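You operate a simulated robot arm through the tools that you are given. There is no shell and no other tool.

The job below is to be done with a simulated robot arm. You get a single attempt, and the scene is never put back.

TASK
Square the framed swatch: bow and skew to zero, then lock the frame.
Fine: free the frame lever first. Where these are worked on the way, their far stop is far enough and under half their travel is too little: frame lever.

Only the result counts: the job must be done as asked and must still hold three seconds after the hand-in. Knocking over, shifting, dropping, spilling or breaking anything else fails it.

THE ROBOT
A 6-joint arm with a two-finger gripper, fixed in place. Base frame: the origin is on the floor under the middle of its stand, x ahead of it, y to its left, z up. Units: m, rad, N and s.
With the tool pointing down near the work surface it reaches from about 0.14 to 0.68 m from the base axis. Its first joint turns from -1.152 to 1.152 rad. Payload 2.45 kg.
The tool frame sits at the grasp point between the pads (the TCP): z along the fingers, y along the line on which they close. The tips reach 0.03 m beyond it. The gripper opens to 0.106 m; its body begins 0.079 m behind the TCP.
Orientation is told as [roll, pitch, yaw] about the base's x, y, z axes, in that order, counted from this pose: with the fingers straight down and closing along the base's y, the tool's x points along the base's -x, its y along +y and its z along -z.

THE INTERFACE
- The arm moves only by the tool servo_tool. Its argument "moves" is a list of rows, each a list of 3 entries, a list of its own where there are three numbers: the shift along the tool's x, y, z in units of 30 mm (1.0 is 30 mm), then the turn, a rotation vector about the tool's x, y, z in units of 6 degrees (1.0 is 6 degrees), then the gripper command, from -1 (shut) to 1 (fully open), values between in proportion. In form: [[[dx, dy, dz], [rx, ry, rz], jaw], ...]. A call has 1 to 20 rows; each row shifts and turns the commanded pose from where the row before left it, along the tool's axes as they then stand. A call with a number of a shift or a turn outside -1 to 1 is refused whole. A row lasts 0.2 s, in which the tool goes at most 0.05 m and 0.15 rad; a call with a longer step from one row to the next is refused whole, and so is a gripper value outside its range. A pose out of reach is approached as far as the arm can. The call stops where the force on the tool passes 90 N (or 10 N more than at its start, if that is more) or the arm is blocked; 0.2 s more then pass. The fingers move at their own pace (about 0.153 m/s each) and stop on an object; they squeeze with about 23 N. The grip force told is the motor's: it shows also when the fingers shut on nothing. Time passes only in rows, and 0.2 s behind the last, so rows that do not move let the fingers close. It gives the time, the measured TCP pose, the force on the tool (base axes), the opening and the grip force at its end, in the units of the frame above (readings bear some noise), with the torque about the TCP (base axes, N m) and any sound that the robot's microphone picked up.
- Cameras (640 x 400 px; columns grow to the right, rows downward): "scene" is fixed at [0.0569, 0.404, 1.4266]; the picture's right is [-0.79, -0.61, 0.00], its down [-0.21, 0.28, -0.94] and it looks along [0.57, -0.74, -0.35] (base axes); focal length 331 px, centre (320, 200). "wrist" rides on the gripper at [0.076, -0.002, -0.106] in the tool frame; the picture's right is [0.02, 1.00, 0.00], its down [-0.78, 0.02, -0.62] and it looks along [-0.62, 0.01, 0.78] (tool axes); focal length 247 px, centre (320, 200). There is no depth. A picture from a camera that has moved, and an enlarged one, comes with that camera's place and axes in the base frame and with its lens.
- get_image(camera): a new picture of that camera. The clock stands still meanwhile.
- zoom(camera, box): a new picture of the part [left, top, right, bottom] of that camera's present view, enlarged. The clock stands still meanwhile.
- job_done(): hands the job in; it is judged then, once.

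Nothing tells you positions but the pictures and the camera data. Unless the task says otherwise, let go and move clear before handing in.

The tools are called as name(argument=value, ...) on one line, values as JSON. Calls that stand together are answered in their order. servo_tool: Moves the arm, as the interface text tells. Its arguments: {"type":"object","properties":{"moves":{"type":"array","items":{"type":"array"}}},"required":["moves"]} The other tools are called the same way: get_image (camera) takes a picture; zoom (camera, box) takes an enlarged picture of a part of a camera's view; job_done () hands the job in.

At the start:

```text
time: 0.0
ee_pos: [0.3694, 0.0183, 1.2751]
tool_rot: [-0.001, 0.0, 0.002]
wrist_force: [-0.3, 0.1, -0.3]
moment: [0.03, 0.0, -0.01]
width: 0.1059
gripper_force: 0.1
```

scene: 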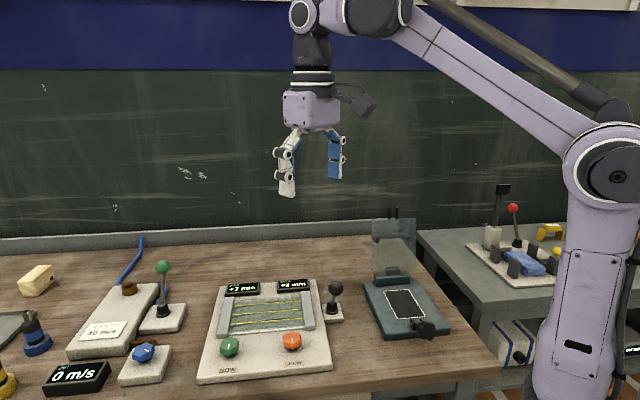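
wrist: 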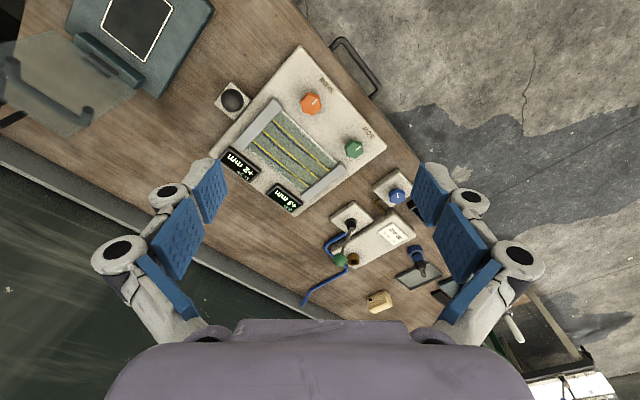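

I see a bench with a swatch frame device: two displays, a green and an orange knob (bow and skew), and a black-ball lever beside it. I'll zoom in to read the details before moving.

zoom(camera="scene", box=[180, 260, 360, 390])

zoom(camera="wrist", box=[200, 30, 420, 230])

zoom(camera="scene", box=[0, 200, 460, 400])

```text
3.08 times, centred on (270, 325) of scene
camera zoom: at [0.0569, 0.404, 1.4266], right [-0.79, -0.61, 0.0], down [-0.21, 0.28, -0.94], along [0.57, -0.74, -0.35], focal length 1018 px, centre (474, -185)
```

zoom: 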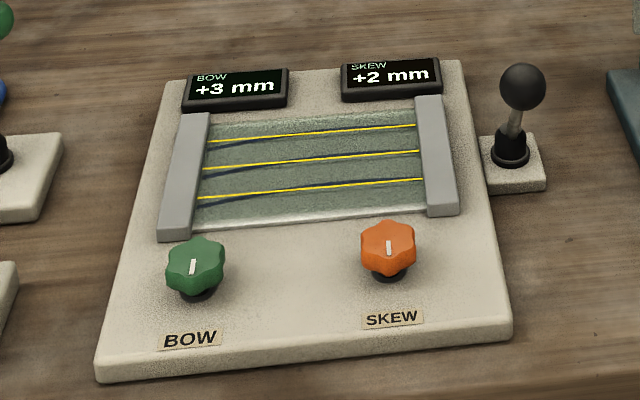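

```text
2.00 times, centred on (310, 130) of wrist
camera zoom: at [0.2943, 0.0173, 1.3822], right [-0.02, 1.0, 0.0], down [0.78, 0.02, 0.62], along [0.62, 0.01, -0.78], focal length 494 px, centre (340, 340)
```

zoom: 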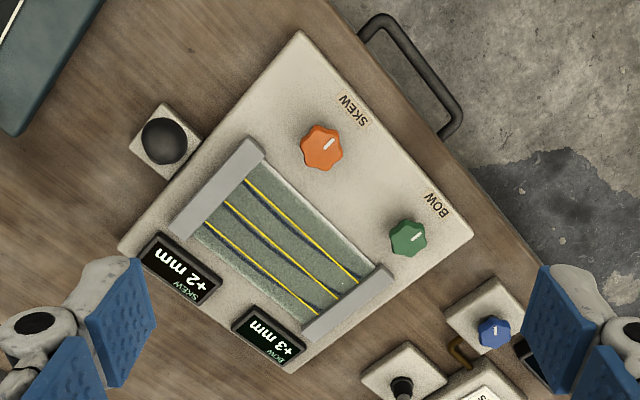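

```text
1.39 times, centred on (230, 300) of scene
camera zoom: at [0.0569, 0.404, 1.4266], right [-0.79, -0.61, 0.0], down [-0.21, 0.28, -0.94], along [0.57, -0.74, -0.35], focal length 460 px, centre (445, 61)
```

zoom: 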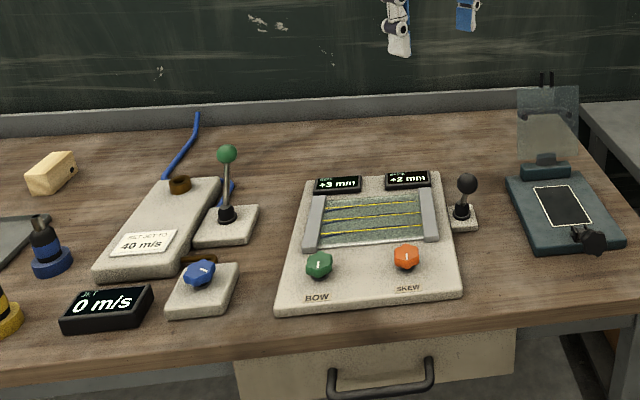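

The knobs triangulate to roughly skew (0.445, 0.00, 0.894) and bow (0.537, 0.094, 0.898). The frame lever ball is near (0.424, -0.13, 0.96). I'll move toward the lever for a better look at its tilt.

zoom(camera="scene", box=[300, 265, 370, 330])

servo_tool(moves=[[[0.4, -1, 0.6], [0, 0, 0], 1], [[0.4, -1, 0.6], [0, 0, 0], 1], [[0.4, -1, 0.6], [0, 0, 0], 1], [[0.4, -1, 0.6], [0, 0, 0], 1], [[0.4, -1, 0.6], [0, 0, 0], 1], [[0, 0, 0], [0, 0, 0], 1]])

```text
6.15 times, centred on (335, 298) of scene
camera zoom: at [0.0569, 0.404, 1.4266], right [-0.79, -0.61, 0.0], down [-0.21, 0.28, -0.94], along [0.57, -0.74, -0.35], focal length 2036 px, centre (228, -400)
```

zoom: 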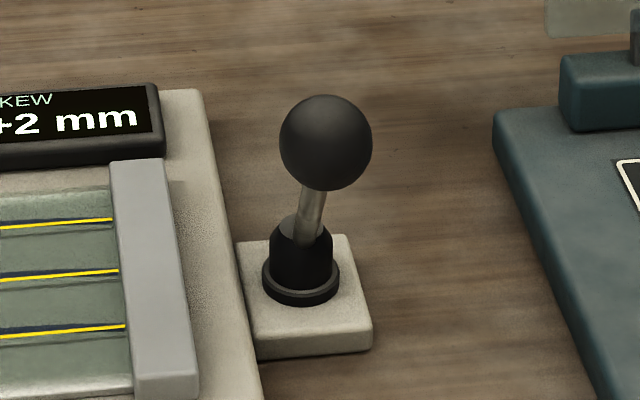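

```text
time: 1.4
ee_pos: [0.3103, -0.1312, 1.185]
tool_rot: [0.001, -0.001, -0.001]
wrist_force: [0.2, 0.0, -0.4]
moment: [0.02, -0.01, 0.01]
width: 0.1063
gripper_force: 0.0
```

get_image(camera="wrist")

get_image(camera="scene")

```text
taken
camera wrist: at [0.234, -0.1332, 1.2911], right [-0.02, 1.0, 0.0], down [0.78, 0.02, 0.62], along [0.62, 0.01, -0.78], focal length 247 px, centre (320, 200)
```

wrist: 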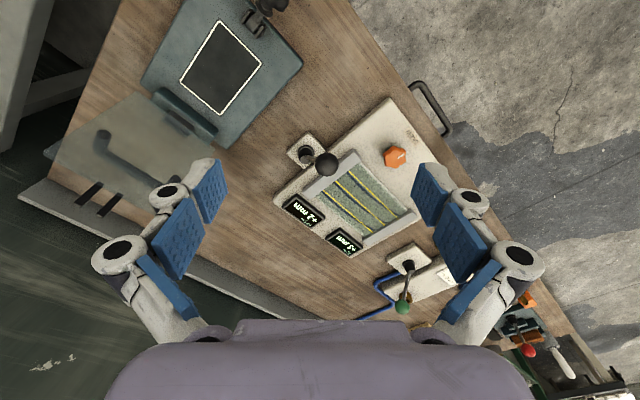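

```text
taken
```

scene: 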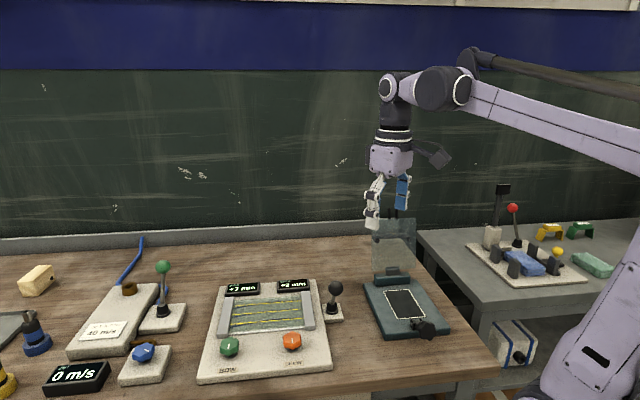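

zoom(camera="wrist", box=[270, 110, 430, 210])

zoom(camera="wrist", box=[280, 125, 350, 185])

```text
4.00 times, centred on (350, 160) of wrist
camera zoom: at [0.234, -0.1332, 1.2911], right [-0.02, 1.0, 0.0], down [0.78, 0.02, 0.62], along [0.62, 0.01, -0.78], focal length 988 px, centre (200, 360)
```

zoom: 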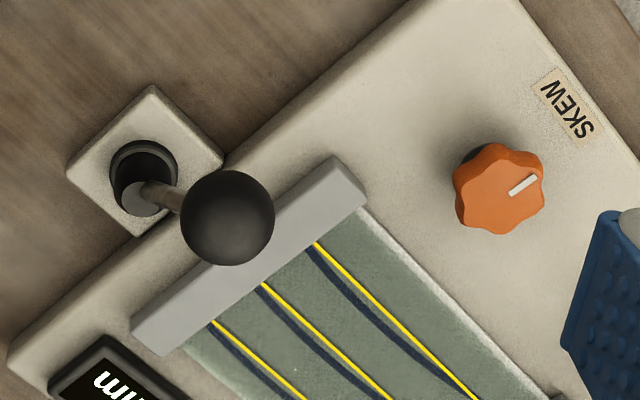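

```text
6.67 times, centred on (315, 155) of wrist
camera zoom: at [0.234, -0.1332, 1.2911], right [-0.02, 1.0, 0.0], down [0.78, 0.02, 0.62], along [0.62, 0.01, -0.78], focal length 1646 px, centre (353, 500)
```

zoom: 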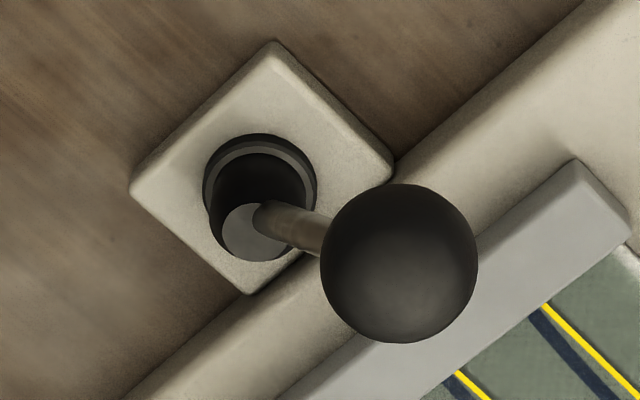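

The frame lever leans toward the front of the board at about 26° (ball ≈ (0.417, -0.1215, 0.975), pivot ≈ (0.451, -0.154, 0.88)), so it throws along the (+x, -y) diagonal. I'll go above the ball and turn the gripper 45° so that it closes across the throw.

servo_tool(moves=[[[-0.89, 0.08, 0], [0, 0, 0], 1], [[-0.89, 0.08, 0], [0, 0, 0], 1], [[-0.89, 0.08, 0], [0, 0, 0], 1], [[-0.89, 0.08, 0], [0, 0, 0], 1], [[0, 0, 0], [0, 0, 0.9375], 1], [[0, 0, 0], [0, 0, 0.9375], 1], [[0, 0, 0], [0, 0, 0.9375], 1], [[0, 0, 0], [0, 0, 0.9375], 1], [[0, 0, 0], [0, 0, 0.9375], 1], [[0, 0, 0], [0, 0, 0.9375], 1], [[0, 0, 0], [0, 0, 0.9375], 1], [[0, 0, 0], [0, 0, 0.9375], 1], [[0, 0, 0], [0, 0, 0], 1]])

get_image(camera="wrist")

get_image(camera="scene")

```text
time: 4.2
ee_pos: [0.417, -0.1223, 1.1862]
tool_rot: [-0.001, 0.0, -0.787]
wrist_force: [0.6, 0.1, -0.1]
moment: [-0.01, 0.0, -0.02]
width: 0.1059
gripper_force: 0.0
```

```text
taken
camera wrist: at [0.3625, -0.0687, 1.292], right [0.69, 0.72, 0.0], down [0.56, -0.54, 0.62], along [0.45, -0.43, -0.78], focal length 247 px, centre (320, 200)
```

wrist: 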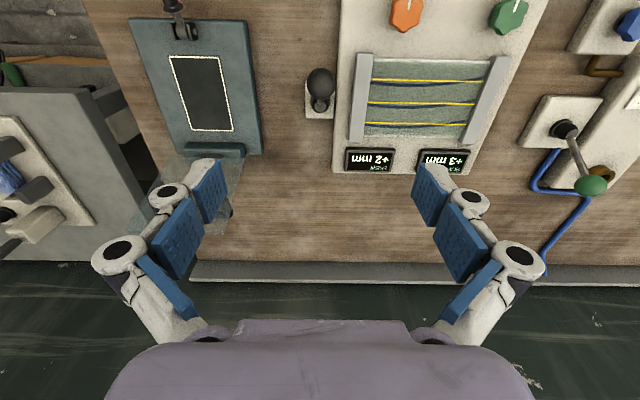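

```text
taken
```

scene: 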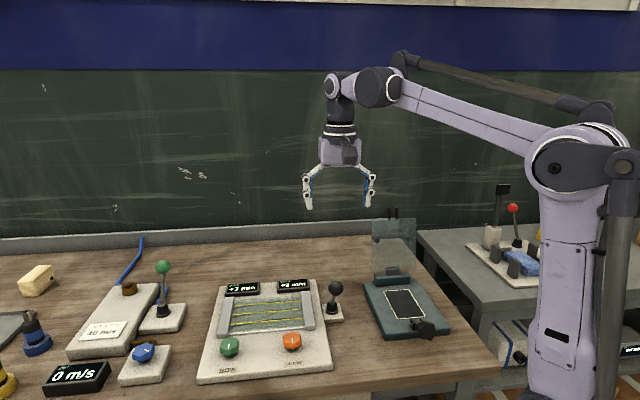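

The ball lines up with the grasp axis in the wrist view. I'm descending with the jaw part-open around the ball.

servo_tool(moves=[[[0, 0, 0.88], [0, 0, 0], 0.4], [[0, 0, 0.88], [0, 0, 0], 0.4], [[0, 0, 0.88], [0, 0, 0], 0.4], [[0, 0, 0.88], [0, 0, 0], 0.4], [[0, 0, 0.88], [0, 0, 0], 0.4], [[0, 0, 0.88], [0, 0, 0], 0.4], [[0, 0, 0.88], [0, 0, 0], 0.4], [[0, 0, 0.88], [0, 0, 0], 0.4], [[0, 0, 0], [0, 0, 0], 0.4]])

get_image(camera="wrist")

zoom(camera="scene", box=[260, 210, 420, 330])

```text
time: 6.2
ee_pos: [0.4169, -0.1233, 0.9753]
tool_rot: [0.0, 0.001, -0.786]
wrist_force: [-0.3, -0.7, 0.4]
moment: [0.0, 0.01, 0.01]
width: 0.0742
gripper_force: 0.0
```

```text
taken
camera wrist: at [0.3621, -0.0691, 1.0818], right [0.69, 0.72, 0.0], down [0.57, -0.54, 0.62], along [0.45, -0.43, -0.78], focal length 247 px, centre (320, 200)
```

wrist: 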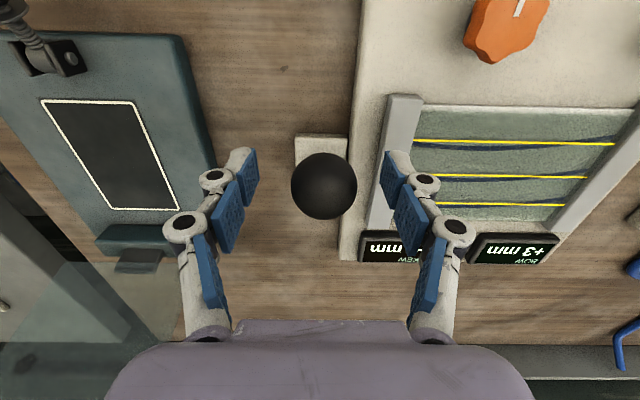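

```text
3.33 times, centred on (340, 270) of scene
camera zoom: at [0.0569, 0.404, 1.4266], right [-0.79, -0.61, 0.0], down [-0.21, 0.28, -0.94], along [0.57, -0.74, -0.35], focal length 1103 px, centre (253, -33)
```

zoom: 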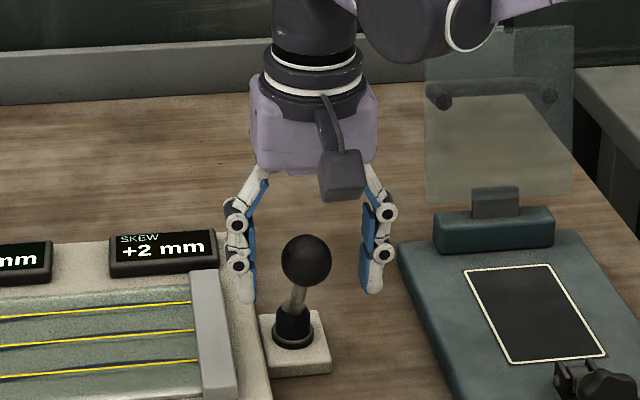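

The ball sits right at the TCP (the pads are either side of it). Closing on it now.

servo_tool(moves=[[[0, 0, 0], [0, 0, 0], 0], [[0, 0, 0], [0, 0, 0], -0.4], [[0, 0, 0], [0, 0, 0], -1], [[0, 0, 0], [0, 0, 0], -1]])

get_image(camera="wrist")

```text
time: 7.2
ee_pos: [0.4189, -0.1216, 0.9753]
tool_rot: [0.003, -0.001, -0.783]
wrist_force: [15.8, 12.0, -8.7]
moment: [0.05, 0.15, -0.03]
width: 0.0327
gripper_force: 45.3
```

```text
taken
camera wrist: at [0.3632, -0.0681, 1.0817], right [0.69, 0.72, 0.0], down [0.57, -0.54, 0.62], along [0.45, -0.43, -0.78], focal length 247 px, centre (320, 200)
```

wrist: 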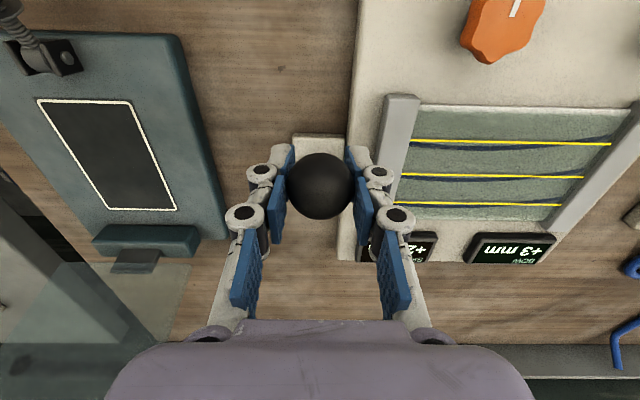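

The ball is gripped at 33 mm. I'll relieve the small side load (+y tool) and begin the throw along the arc toward the far side, checking forces.

servo_tool(moves=[[[0, 0.08, 0], [0, 0, 0], -1], [[-0.283, 0, -0.123], [0, 0, 0], -1], [[-0.293, 0, -0.097], [0, 0, 0], -1]])

zoom(camera="scene", box=[200, 230, 400, 380])

```text
time: 8.0
ee_pos: [0.43, -0.1335, 0.981]
tool_rot: [-0.001, 0.002, -0.786]
wrist_force: [-8.1, 8.6, -12.8]
moment: [0.94, 0.83, -0.06]
width: 0.0332
gripper_force: 44.8
```

```text
2.67 times, centred on (300, 305) of scene
camera zoom: at [0.0569, 0.4042, 1.4266], right [-0.79, -0.61, 0.0], down [-0.21, 0.28, -0.94], along [0.57, -0.74, -0.35], focal length 882 px, centre (373, -80)
```

zoom: 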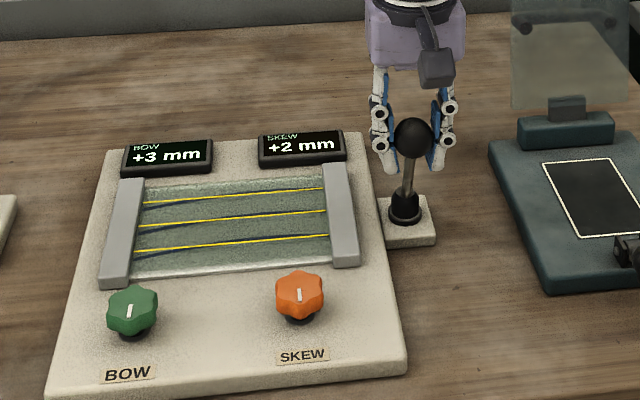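

The lever follows with about 12 N. Continuing along the arc.

servo_tool(moves=[[[-0.3, 0, -0.05], [0, 0, 0], -1], [[-0.303, 0, -0.03], [0, 0, 0], -1], [[-0.32, 0, 0.0], [0, 0, 0], -1]])

zoom(camera="scene", box=[200, 230, 400, 380])

```text
time: 8.8
ee_pos: [0.4491, -0.1518, 0.983]
tool_rot: [-0.001, 0.002, -0.785]
wrist_force: [-10.1, 7.1, -19.5]
moment: [0.84, 0.77, 0.0]
width: 0.0332
gripper_force: 45.1
```

```text
2.67 times, centred on (300, 305) of scene
camera zoom: at [0.0569, 0.4041, 1.4266], right [-0.79, -0.61, 0.0], down [-0.21, 0.28, -0.94], along [0.57, -0.74, -0.35], focal length 882 px, centre (373, -80)
```

zoom: 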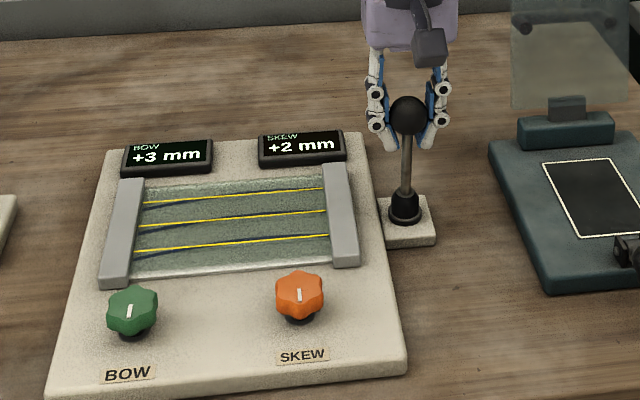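

The lever is now upright and still following. Continuing to the far side with the arc going down.

servo_tool(moves=[[[-0.33, 0, 0.08], [0, 0, 0], -1], [[-0.303, 0, 0.06], [0, 0, 0], -1], [[-0.3, 0, 0.08], [0, 0, 0], -1]])

zoom(camera="scene", box=[200, 230, 400, 380])

```text
time: 9.6
ee_pos: [0.4692, -0.1721, 0.9785]
tool_rot: [-0.002, 0.002, -0.786]
wrist_force: [-11.3, 1.1, 18.0]
moment: [0.65, 0.85, 0.04]
width: 0.0326
gripper_force: 45.4
```

```text
2.67 times, centred on (300, 305) of scene
camera zoom: at [0.0564, 0.4041, 1.4266], right [-0.79, -0.61, 0.0], down [-0.21, 0.28, -0.94], along [0.57, -0.74, -0.35], focal length 882 px, centre (373, -80)
```

zoom: 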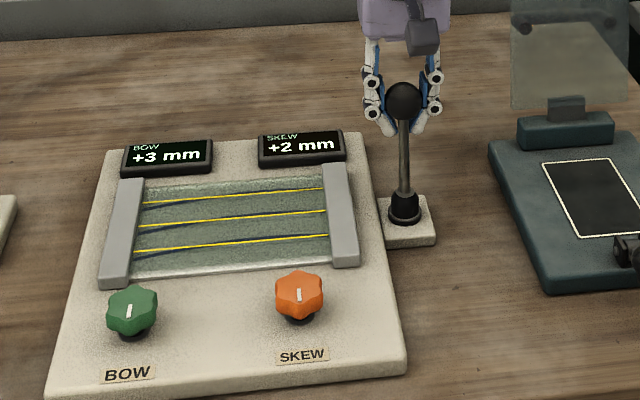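

servo_tool(moves=[[[-0.29, 0.03, 0.02], [0, 0, 0], -1], [[-0.28, 0, 0.1], [0, 0, 0], -1]])

zoom(camera="scene", box=[200, 230, 400, 380])

```text
time: 10.2
ee_pos: [0.4807, -0.1832, 0.9729]
tool_rot: [-0.003, 0.008, -0.786]
wrist_force: [-25.1, 3.2, -19.1]
moment: [0.65, 0.45, 0.11]
width: 0.0323
gripper_force: 45.2
```

```text
2.67 times, centred on (300, 305) of scene
camera zoom: at [0.0565, 0.4039, 1.4267], right [-0.79, -0.61, 0.0], down [-0.21, 0.28, -0.94], along [0.57, -0.74, -0.35], focal length 882 px, centre (373, -80)
```

zoom: 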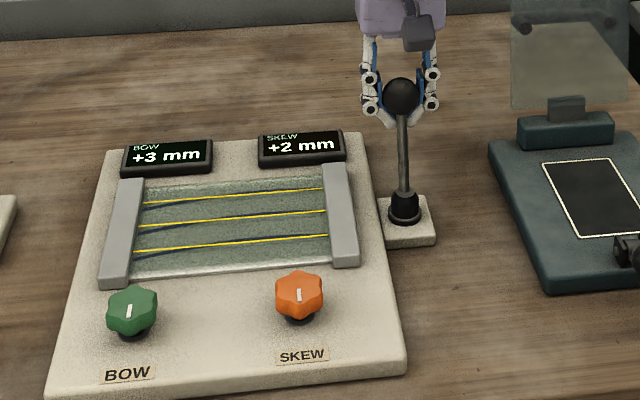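

Force is rising, so the far stop may be close. I'll nudge a bit further to find the stop.

servo_tool(moves=[[[-0.1, 0.03, 0.05], [0, 0, 0], -1], [[-0.1, 0.02, 0.05], [0, 0, 0], -1]])

```text
time: 10.8
ee_pos: [0.485, -0.1882, 0.9699]
tool_rot: [-0.006, 0.011, -0.787]
wrist_force: [-35.3, -6.7, -17.2]
moment: [0.85, 0.38, 0.3]
width: 0.0321
gripper_force: 45.3
```

servo_tool(moves=[[[0, -0.1, 0], [0, 0, 0], -1], [[-0.1, 0, 0.05], [0, 0, 0], -1], [[-0.1, 0, 0.05], [0, 0, 0], -1]])

zoom(camera="scene", box=[200, 230, 400, 380])

```text
time: 11.6
ee_pos: [0.4887, -0.191, 0.9672]
tool_rot: [-0.001, 0.007, -0.784]
wrist_force: [-24.1, 5.1, -12.7]
moment: [0.65, 0.46, 0.18]
width: 0.0322
gripper_force: 45.0
```

```text
2.67 times, centred on (300, 305) of scene
camera zoom: at [0.0565, 0.404, 1.4267], right [-0.79, -0.61, 0.0], down [-0.21, 0.28, -0.94], along [0.57, -0.74, -0.35], focal length 882 px, centre (373, -80)
```

zoom: 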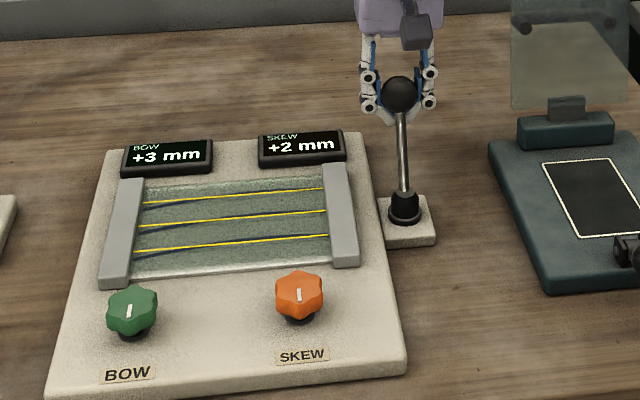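

servo_tool(moves=[[[-0.1, -0.03, 0.05], [0, 0, 0], -1], [[-0.1, -0.03, 0.06], [0, 0, 0], -1], [[-0.1, 0, 0.06], [0, 0, 0], -1]])

get_image(camera="wrist")

zoom(camera="scene", box=[280, 230, 400, 330])

```text
time: 12.4
ee_pos: [0.4959, -0.1988, 0.9612]
tool_rot: [0.001, 0.005, -0.782]
wrist_force: [-10.5, 19.4, -14.1]
moment: [0.35, 0.45, -0.08]
width: 0.0319
gripper_force: 44.7
```

```text
taken
camera wrist: at [0.4408, -0.1453, 1.0689], right [0.69, 0.72, 0.0], down [0.57, -0.54, 0.62], along [0.45, -0.42, -0.79], focal length 247 px, centre (320, 200)
```

wrist: 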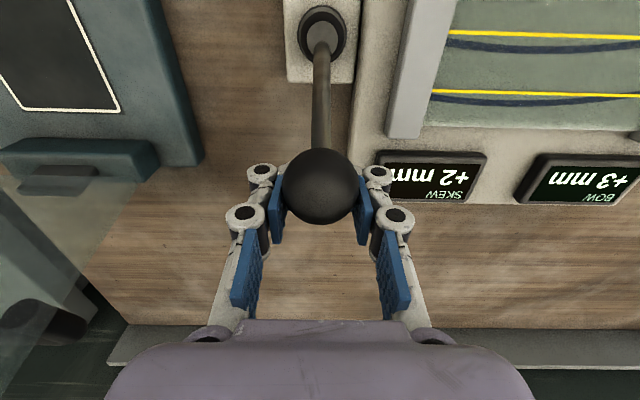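

```text
4.00 times, centred on (340, 280) of scene
camera zoom: at [0.0569, 0.4044, 1.4265], right [-0.79, -0.61, 0.0], down [-0.21, 0.28, -0.94], along [0.57, -0.74, -0.35], focal length 1323 px, centre (240, -120)
```

zoom: 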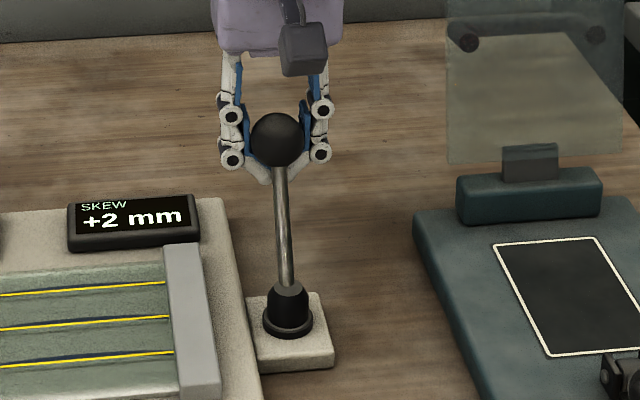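

The ball is still centred in the grip and the lever (≈37° past vertical) hasn't hit a stop. Continuing in small steps along the steeper arc.

servo_tool(moves=[[[-0.1, 0.02, 0.075], [0, 0, 0], -1], [[-0.1, 0.02, 0.08], [0, 0, 0], -1], [[-0.1, 0, 0.085], [0, 0, 0], -1]])

zoom(camera="scene", box=[200, 230, 400, 380])

```text
time: 13.2
ee_pos: [0.5036, -0.2078, 0.9553]
tool_rot: [-0.001, -0.002, -0.787]
wrist_force: [-0.2, 0.5, -1.3]
moment: [0.03, -0.01, 0.01]
width: 0.0001
gripper_force: 28.8
```

```text
2.67 times, centred on (300, 305) of scene
camera zoom: at [0.057, 0.404, 1.4266], right [-0.79, -0.61, 0.0], down [-0.21, 0.28, -0.94], along [0.57, -0.74, -0.35], focal length 882 px, centre (373, -80)
```

zoom: 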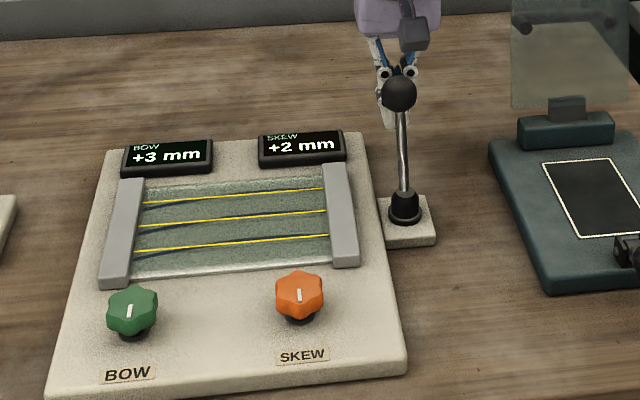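

The ball slipped out of the grip, probably because the lever reached its stop. I need to see where the lever rests now.

get_image(camera="wrist")

zoom(camera="scene", box=[280, 230, 400, 330])

```text
taken
camera wrist: at [0.448, -0.1541, 1.0617], right [0.69, 0.72, 0.0], down [0.56, -0.54, 0.62], along [0.45, -0.43, -0.78], focal length 247 px, centre (320, 200)
```

wrist: 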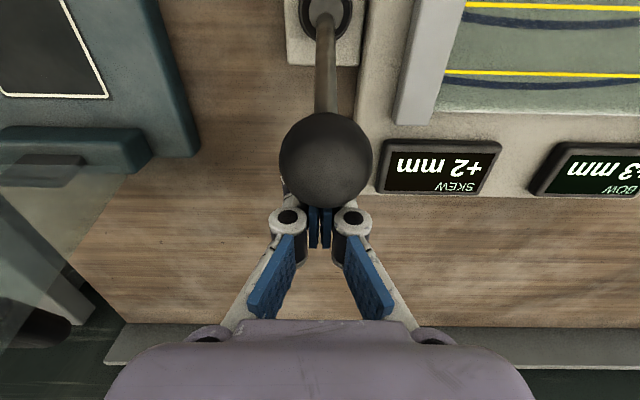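

```text
4.00 times, centred on (340, 280) of scene
camera zoom: at [0.057, 0.404, 1.4266], right [-0.79, -0.61, 0.0], down [-0.21, 0.28, -0.94], along [0.57, -0.74, -0.35], focal length 1323 px, centre (240, -120)
```

zoom: 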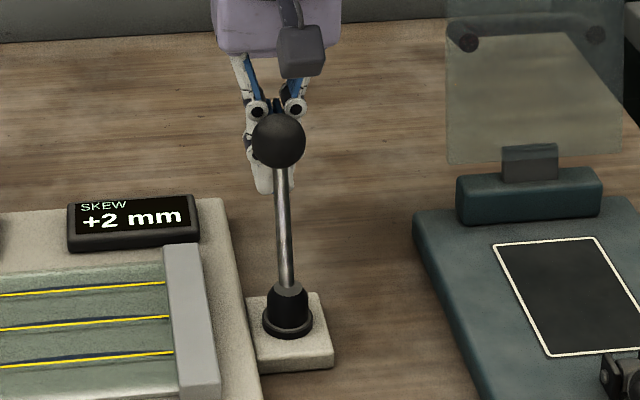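

The lever now stands at its far stop (about +25°, mirrored from where it started), and the fingers are clear behind the ball. I'll back off, rise, and go above the skew knob.

servo_tool(moves=[[[-0.2, 0, 0], [0, 0, 0], -1], [[0, 0, -0.7], [0, 0, 0], -1], [[0, 0, -0.8], [0, 0, 0], -1], [[0, 0, -0.9], [0, 0, 0], -1], [[0, 0, -1], [0, 0, 0], -0.5], [[0, 0, -0.9], [0, 0, 0], 0.3], [[0, 0, 0], [0, 0, 0], 0.3]])

zoom(camera="wrist", box=[200, 0, 520, 200])

zoom(camera="scene", box=[200, 230, 400, 380])

```text
time: 14.8
ee_pos: [0.5081, -0.2105, 1.0834]
tool_rot: [-0.002, -0.001, -0.786]
wrist_force: [-0.1, 0.2, 0.0]
moment: [0.04, -0.01, -0.01]
width: 0.0688
gripper_force: 0.1
```

```text
2.00 times, centred on (360, 100) of wrist
camera zoom: at [0.4526, -0.1566, 1.1899], right [0.69, 0.72, 0.0], down [0.57, -0.54, 0.62], along [0.45, -0.43, -0.78], focal length 494 px, centre (240, 400)
```

zoom: 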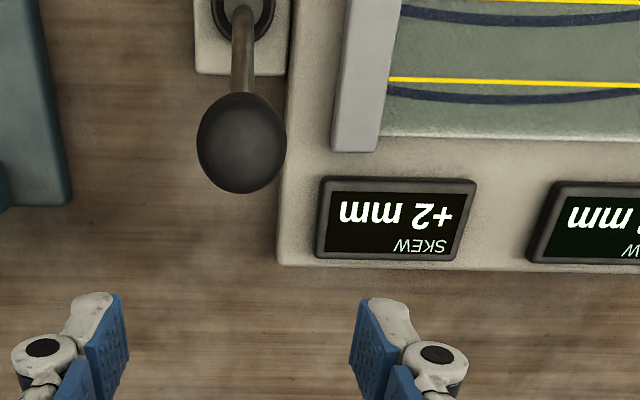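

```text
2.67 times, centred on (300, 305) of scene
camera zoom: at [0.0569, 0.404, 1.4266], right [-0.79, -0.61, 0.0], down [-0.21, 0.28, -0.94], along [0.57, -0.74, -0.35], focal length 882 px, centre (373, -80)
```

zoom: 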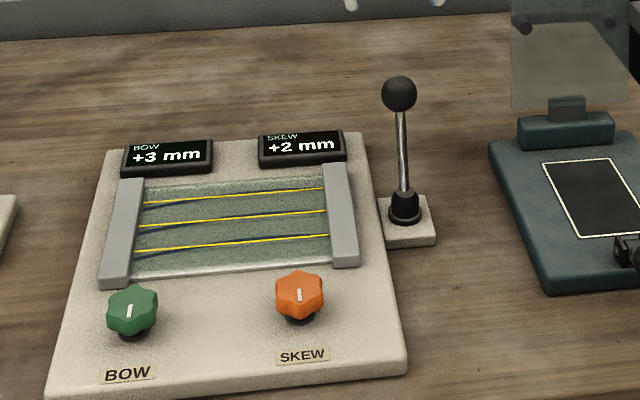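

The lever stayed over at its far side (ball ≈ (0.482, -0.185)). Next I move above the skew knob.

servo_tool(moves=[[[0.81, 0.44, 0], [0, 0, 0], 0.3], [[0.81, 0.44, 0], [0, 0, 0], 0.3], [[0.81, 0.44, 0], [0, 0, 0], 0.3], [[0.81, 0.44, 0], [0, 0, 0], 0.3], [[0.81, 0.44, 0], [0, 0, 0], 0.3], [[0.81, 0.44, 0], [0, 0, 0], 0.3], [[0.81, 0.44, 0], [0, 0, 0], 0.3], [[0.81, 0.44, 0], [0, 0, 0], 0.3], [[0, 0, 0], [0, 0, 0], 0.3]])

get_image(camera="wrist")

get_image(camera="scene")

```text
time: 16.8
ee_pos: [0.4437, 0.0027, 1.0848]
tool_rot: [0.0, 0.001, -0.785]
wrist_force: [0.1, 0.0, 0.7]
moment: [0.0, -0.05, 0.01]
width: 0.0688
gripper_force: 0.0
```

```text
taken
camera wrist: at [0.3889, 0.0559, 1.1907], right [0.69, 0.72, 0.0], down [0.57, -0.54, 0.62], along [0.45, -0.43, -0.78], focal length 247 px, centre (320, 200)
```

wrist: 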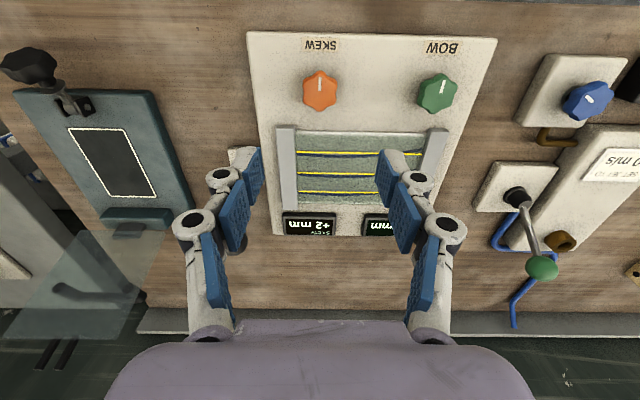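

```text
taken
```

scene: 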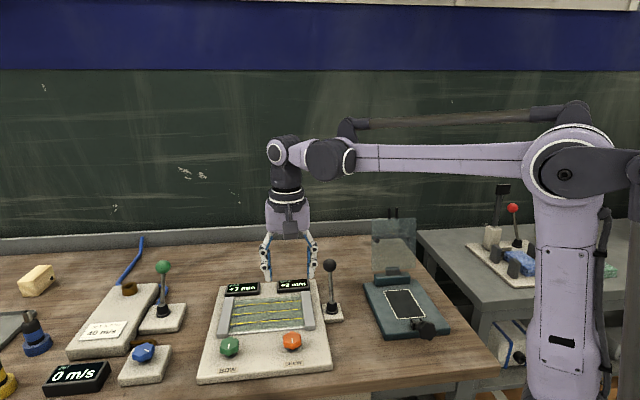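

zoom(camera="wrist", box=[270, 30, 480, 160])

zoom(camera="scene", box=[200, 270, 340, 390])

```text
3.05 times, centred on (375, 95) of wrist
camera zoom: at [0.3889, 0.0559, 1.1907], right [0.69, 0.72, 0.0], down [0.57, -0.54, 0.62], along [0.45, -0.43, -0.78], focal length 753 px, centre (152, 520)
```

zoom: 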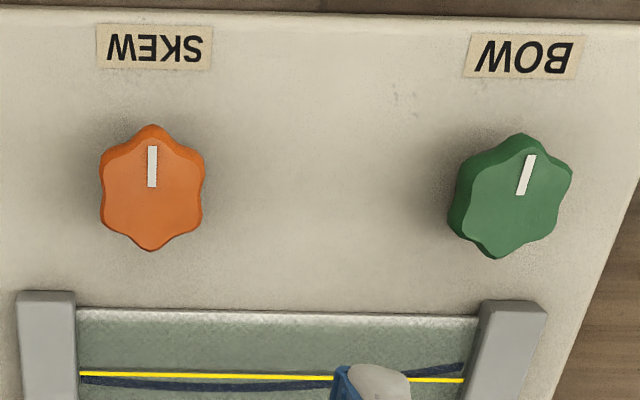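

```text
3.33 times, centred on (270, 330) of scene
camera zoom: at [0.0569, 0.404, 1.4266], right [-0.79, -0.61, 0.0], down [-0.21, 0.28, -0.94], along [0.57, -0.74, -0.35], focal length 1103 px, centre (487, -233)
```

zoom: 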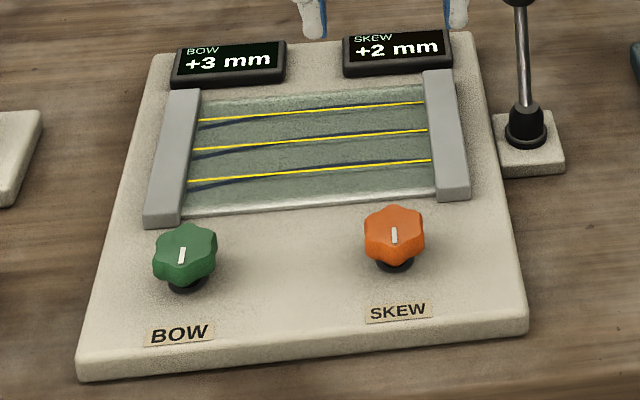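

The skew knob is directly beneath the TCP with its six lobes arranged so the pads will meet valleys. I'll lower onto it, stopping slightly high first.

servo_tool(moves=[[[0, 0, 0.9], [0, 0, 0], 0.3], [[0, 0, 0.9], [0, 0, 0], 0.3], [[0, 0, 0.9], [0, 0, 0], 0.3], [[0, 0, 0.9], [0, 0, 0], 0.3], [[0, 0, 0.9], [0, 0, 0], 0.3], [[0, 0, 0.8], [0, 0, 0], 0.3], [[0, 0, 0], [0, 0, 0], 0.3]])

get_image(camera="wrist")

zoom(camera="scene", box=[200, 240, 360, 390])

```text
time: 18.4
ee_pos: [0.4449, 0.0018, 0.925]
tool_rot: [0.0, -0.001, -0.786]
wrist_force: [0.6, -0.5, 0.3]
moment: [-0.01, 0.01, -0.01]
width: 0.069
gripper_force: 0.0
```

```text
taken
camera wrist: at [0.3896, 0.0553, 1.0314], right [0.69, 0.72, 0.0], down [0.57, -0.54, 0.62], along [0.45, -0.43, -0.78], focal length 247 px, centre (320, 200)
```

wrist: 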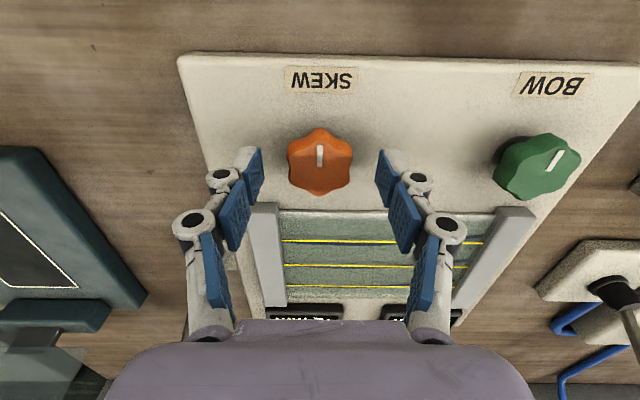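

```text
2.67 times, centred on (280, 315) of scene
camera zoom: at [0.0569, 0.404, 1.4266], right [-0.79, -0.61, 0.0], down [-0.21, 0.28, -0.94], along [0.57, -0.74, -0.35], focal length 882 px, centre (427, -107)
```

zoom: 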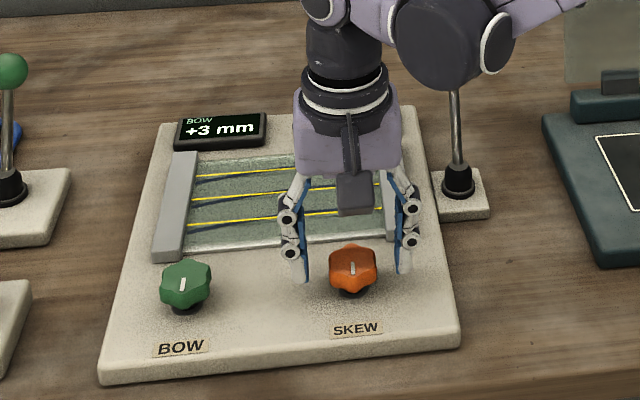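

The knob sits between the pads, but the display would be hidden behind the gripper body in both cameras when I grip. I'll lean the gripper 15° back about its closing axis so the wrist camera can see the displays while I turn.

servo_tool(moves=[[[0, 0, 0], [0, -0.834, 0], 0.3], [[0, 0, 0], [0, -0.833, 0], 0.3], [[0, 0, 0], [0, -0.833, 0], 0.3], [[0.306, 0, 0.435], [0, 0, 0], 0.3], [[0, 0, 0], [0, 0, 0], 0.3]])

get_image(camera="wrist")

zoom(camera="scene", box=[240, 280, 340, 370])

```text
time: 19.6
ee_pos: [0.4395, 0.0032, 0.9093]
tool_rot: [0.001, -0.262, -0.786]
wrist_force: [0.4, -0.5, 0.5]
moment: [-0.02, 0.03, 0.01]
width: 0.069
gripper_force: 0.1
```

```text
taken
camera wrist: at [0.3679, 0.0764, 0.9928], right [0.69, 0.72, -0.01], down [0.43, -0.41, 0.8], along [0.58, -0.56, -0.6], focal length 247 px, centre (320, 200)
```

wrist: 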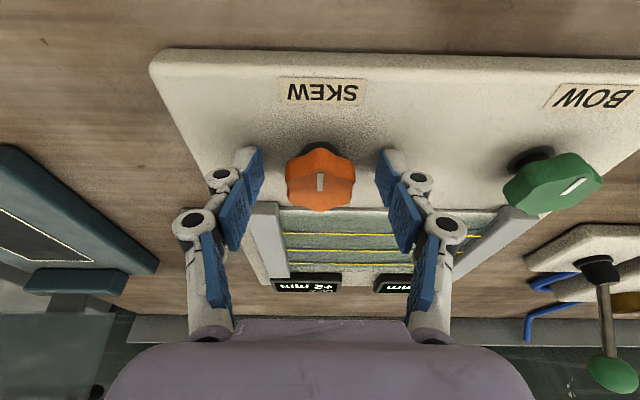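

```text
4.44 times, centred on (290, 325) of scene
camera zoom: at [0.0569, 0.404, 1.4266], right [-0.79, -0.61, 0.0], down [-0.21, 0.28, -0.94], along [0.57, -0.74, -0.35], focal length 1470 px, centre (453, -356)
```

zoom: 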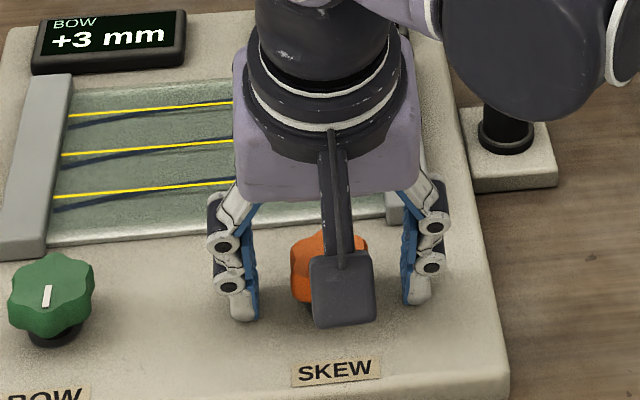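

The skew display is now readable in the wrist view with the knob between the pads. Closing on the knob.

servo_tool(moves=[[[0, 0, 0], [0, 0, 0], 0.0], [[0, 0, 0], [0, 0, 0], -0.2], [[0, 0, 0], [0, 0, 0], -0.5], [[0, 0, 0], [0, 0, 0], -1], [[0, 0, 0], [0, 0, 0], -1]])

get_image(camera="wrist")

zoom(camera="wrist", box=[250, 130, 410, 310])

```text
time: 20.3
ee_pos: [0.4407, 0.0035, 0.9144]
tool_rot: [-0.002, -0.266, -0.783]
wrist_force: [-10.7, 1.7, 32.8]
moment: [-0.16, 0.05, -0.02]
width: 0.0348
gripper_force: 45.1
stopped in row 3: the force on the tool passed its limit at 102 N (the readings are from after the stop); the commanded pose is now the measured one
```

```text
taken
camera wrist: at [0.3684, 0.0761, 0.996], right [0.69, 0.72, -0.01], down [0.43, -0.4, 0.81], along [0.58, -0.56, -0.59], focal length 247 px, centre (320, 200)
```

wrist: 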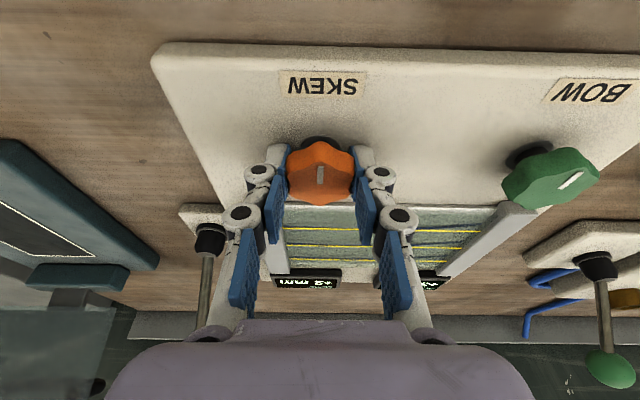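

```text
2.22 times, centred on (330, 220) of wrist
camera zoom: at [0.3684, 0.0761, 0.996], right [0.69, 0.72, -0.01], down [0.43, -0.4, 0.81], along [0.58, -0.56, -0.59], focal length 549 px, centre (298, 156)
```

zoom: 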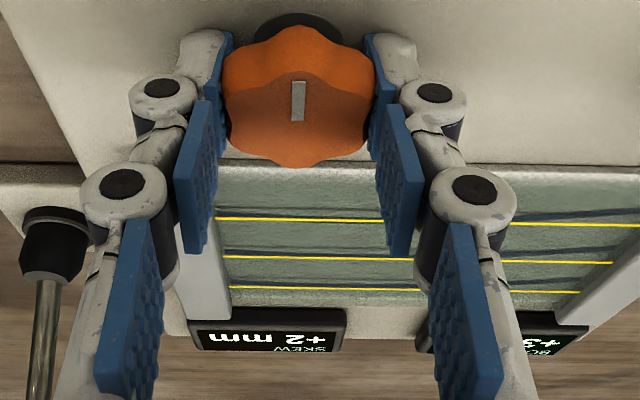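

The tips loaded upward while closing, likely touching the panel. I'll open, rise several millimetres, and close again.

servo_tool(moves=[[[0, 0, 0], [0, 0, 0], -0.1], [[0, 0, 0], [0, 0, 0], 0.0], [[-0.026, 0, -0.097], [0, 0, 0], 0.0], [[0, 0, 0], [0, 0, 0], 0.0]])

zoom(camera="wrist", box=[250, 130, 410, 310])

```text
time: 21.3
ee_pos: [0.4423, 0.0044, 0.9164]
tool_rot: [-0.001, -0.266, -0.784]
wrist_force: [0.6, -0.4, -0.6]
moment: [0.0, 0.0, -0.02]
width: 0.0531
gripper_force: 0.1
```

```text
2.22 times, centred on (330, 220) of wrist
camera zoom: at [0.3693, 0.0761, 0.9981], right [0.69, 0.72, -0.01], down [0.43, -0.41, 0.81], along [0.58, -0.56, -0.59], focal length 549 px, centre (298, 156)
```

zoom: 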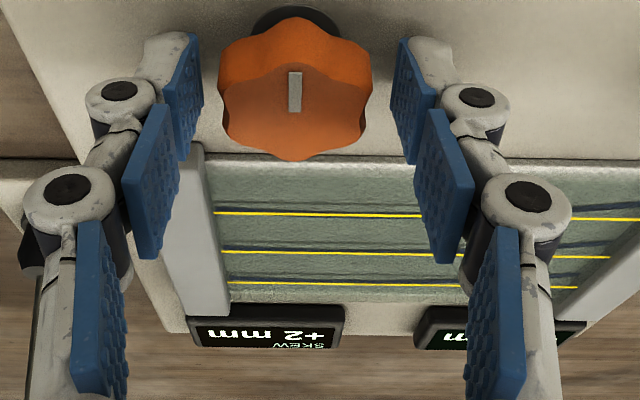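

servo_tool(moves=[[[-0.026, 0, -0.097], [0, 0, 0], 0.0], [[0, 0, 0], [0, 0, 0], -0.15], [[0, 0, 0], [0, 0, 0], -0.25], [[0, 0, 0], [0, 0, 0], -0.3]])

servo_tool(moves=[[[0, 0, 0], [0, 0, 0], -0.35]])

servo_tool(moves=[[[0, 0, 0], [0, 0, 0], -0.4]])

```text
time: 22.3
ee_pos: [0.4416, 0.0048, 0.9192]
tool_rot: [0.0, -0.267, -0.783]
wrist_force: [-1.0, -0.8, 1.0]
moment: [-0.01, 0.01, 0.03]
width: 0.0374
gripper_force: 0.5
```

```text
time: 22.7
ee_pos: [0.4433, 0.0032, 0.9197]
tool_rot: [-0.001, -0.267, -0.784]
wrist_force: [-1.7, -2.1, 1.5]
moment: [-0.09, 0.04, -0.03]
width: 0.0366
gripper_force: 1.7
```

```text
time: 23.1
ee_pos: [0.4427, 0.0042, 0.9189]
tool_rot: [-0.001, -0.267, -0.784]
wrist_force: [-4.2, -4.5, 3.7]
moment: [-0.16, 0.14, 0.01]
width: 0.035
gripper_force: 45.6
```

The knob is gripped cleanly at 35 mm with low side forces. I'll try a 6° turn clockwise (from above) about the vertical and read the display.

servo_tool(moves=[[[0, 0, 0], [0, 0, 0], -1], [[0, 0.006, 0], [0.132, 0, 0.482], -1], [[0, 0.006, 0], [0.132, 0, 0.482], -1], [[0, 0, 0], [0, 0, 0], -1]])

zoom(camera="wrist", box=[250, 130, 410, 310])

```text
time: 24.1
ee_pos: [0.441, 0.0043, 0.9175]
tool_rot: [-0.001, -0.266, -0.89]
wrist_force: [-10.3, -7.1, 4.0]
moment: [-0.19, 0.1, -0.03]
width: 0.0352
gripper_force: 45.2
```

```text
2.22 times, centred on (330, 220) of wrist
camera zoom: at [0.3769, 0.0832, 1.0012], right [0.76, 0.65, -0.01], down [0.39, -0.45, 0.81], along [0.52, -0.62, -0.59], focal length 549 px, centre (298, 156)
```

zoom: 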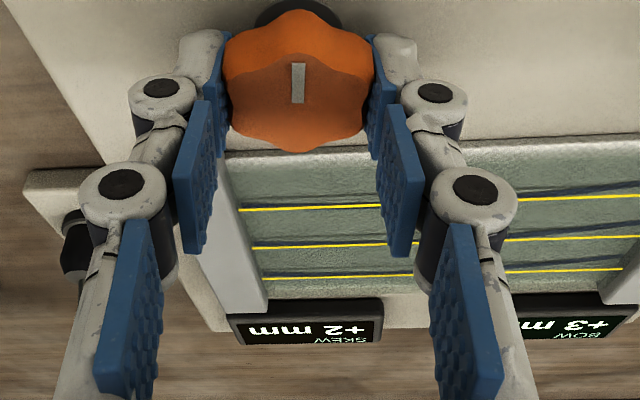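

Still +2 mm after 6°, and the knob turns with the fingers. Turning further clockwise with slight side-load relief.

servo_tool(moves=[[[0, -0.04, 0], [0.132, 0, 0.482], -1], [[0, 0.006, 0], [0.132, 0, 0.482], -1], [[0, 0.006, 0], [0.132, 0, 0.482], -1], [[0, 0.006, 0], [0.132, 0, 0.482], -1], [[0, 0, 0], [0, 0, 0], -1]])

zoom(camera="wrist", box=[250, 130, 410, 310])

```text
time: 25.3
ee_pos: [0.4413, 0.0051, 0.9194]
tool_rot: [-0.001, -0.267, -1.1]
wrist_force: [-7.3, -4.7, 1.6]
moment: [-0.19, -0.17, -0.02]
width: 0.0354
gripper_force: 44.4
```

```text
2.22 times, centred on (330, 220) of wrist
camera zoom: at [0.3948, 0.0952, 1.0012], right [0.88, 0.47, -0.01], down [0.28, -0.52, 0.81], along [0.38, -0.71, -0.59], focal length 549 px, centre (298, 156)
```

zoom: 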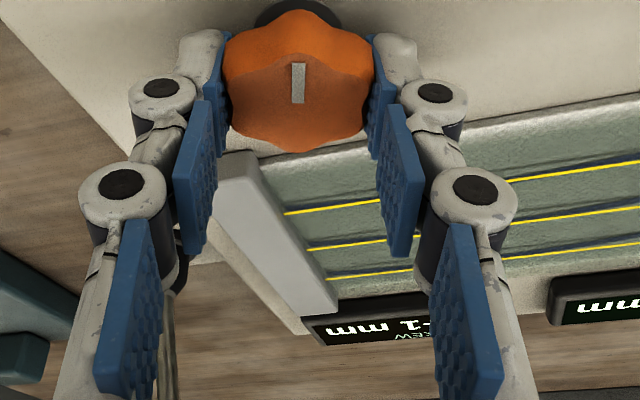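

zoom(camera="wrist", box=[320, 240, 420, 310])

zoom(camera="scene", box=[200, 260, 360, 380])

```text
5.71 times, centred on (370, 275) of wrist
camera zoom: at [0.3948, 0.0952, 1.0012], right [0.88, 0.47, -0.01], down [0.28, -0.52, 0.81], along [0.38, -0.71, -0.59], focal length 1411 px, centre (34, -229)
```

zoom: 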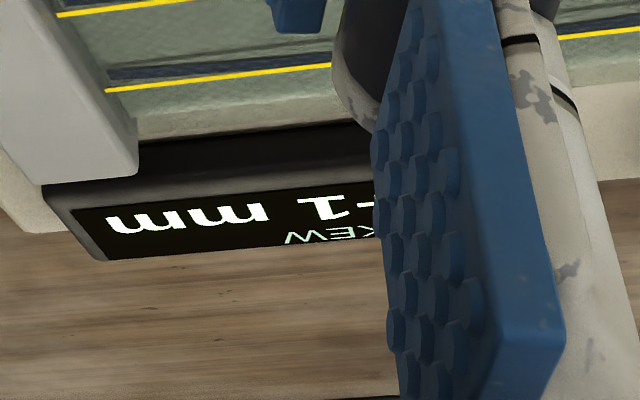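

```text
3.33 times, centred on (280, 320) of scene
camera zoom: at [0.0567, 0.4039, 1.4267], right [-0.79, -0.61, 0.0], down [-0.21, 0.28, -0.94], along [0.57, -0.74, -0.35], focal length 1103 px, centre (453, -200)
```

zoom: 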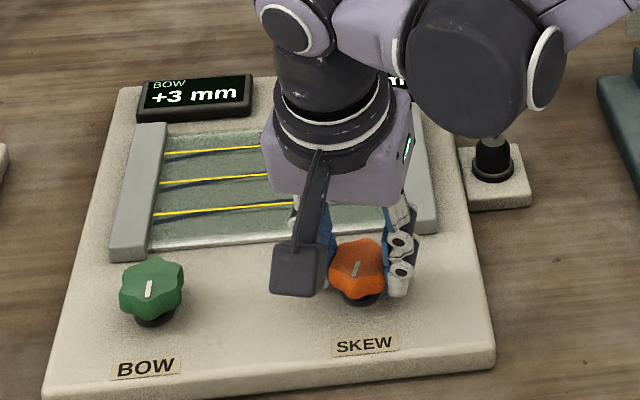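

servo_tool(moves=[[[0, -0.02, 0], [0.132, 0, 0.482], -1], [[0, 0, 0], [0, 0, 0], -1]])

zoom(camera="wrist", box=[320, 240, 420, 310])

```text
time: 25.9
ee_pos: [0.4422, 0.0039, 0.9195]
tool_rot: [0.002, -0.267, -1.15]
wrist_force: [2.5, -0.7, 5.4]
moment: [-0.12, 0.29, 0.02]
width: 0.0352
gripper_force: 45.1
```

```text
5.71 times, centred on (370, 275) of wrist
camera zoom: at [0.3994, 0.0975, 1.0012], right [0.9, 0.43, 0.0], down [0.26, -0.53, 0.81], along [0.34, -0.73, -0.59], focal length 1411 px, centre (34, -229)
```

zoom: 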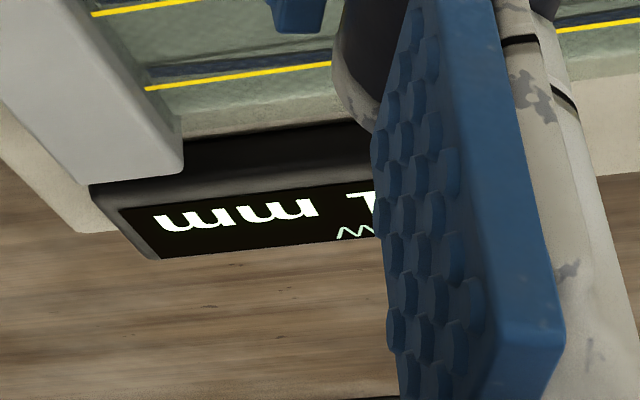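

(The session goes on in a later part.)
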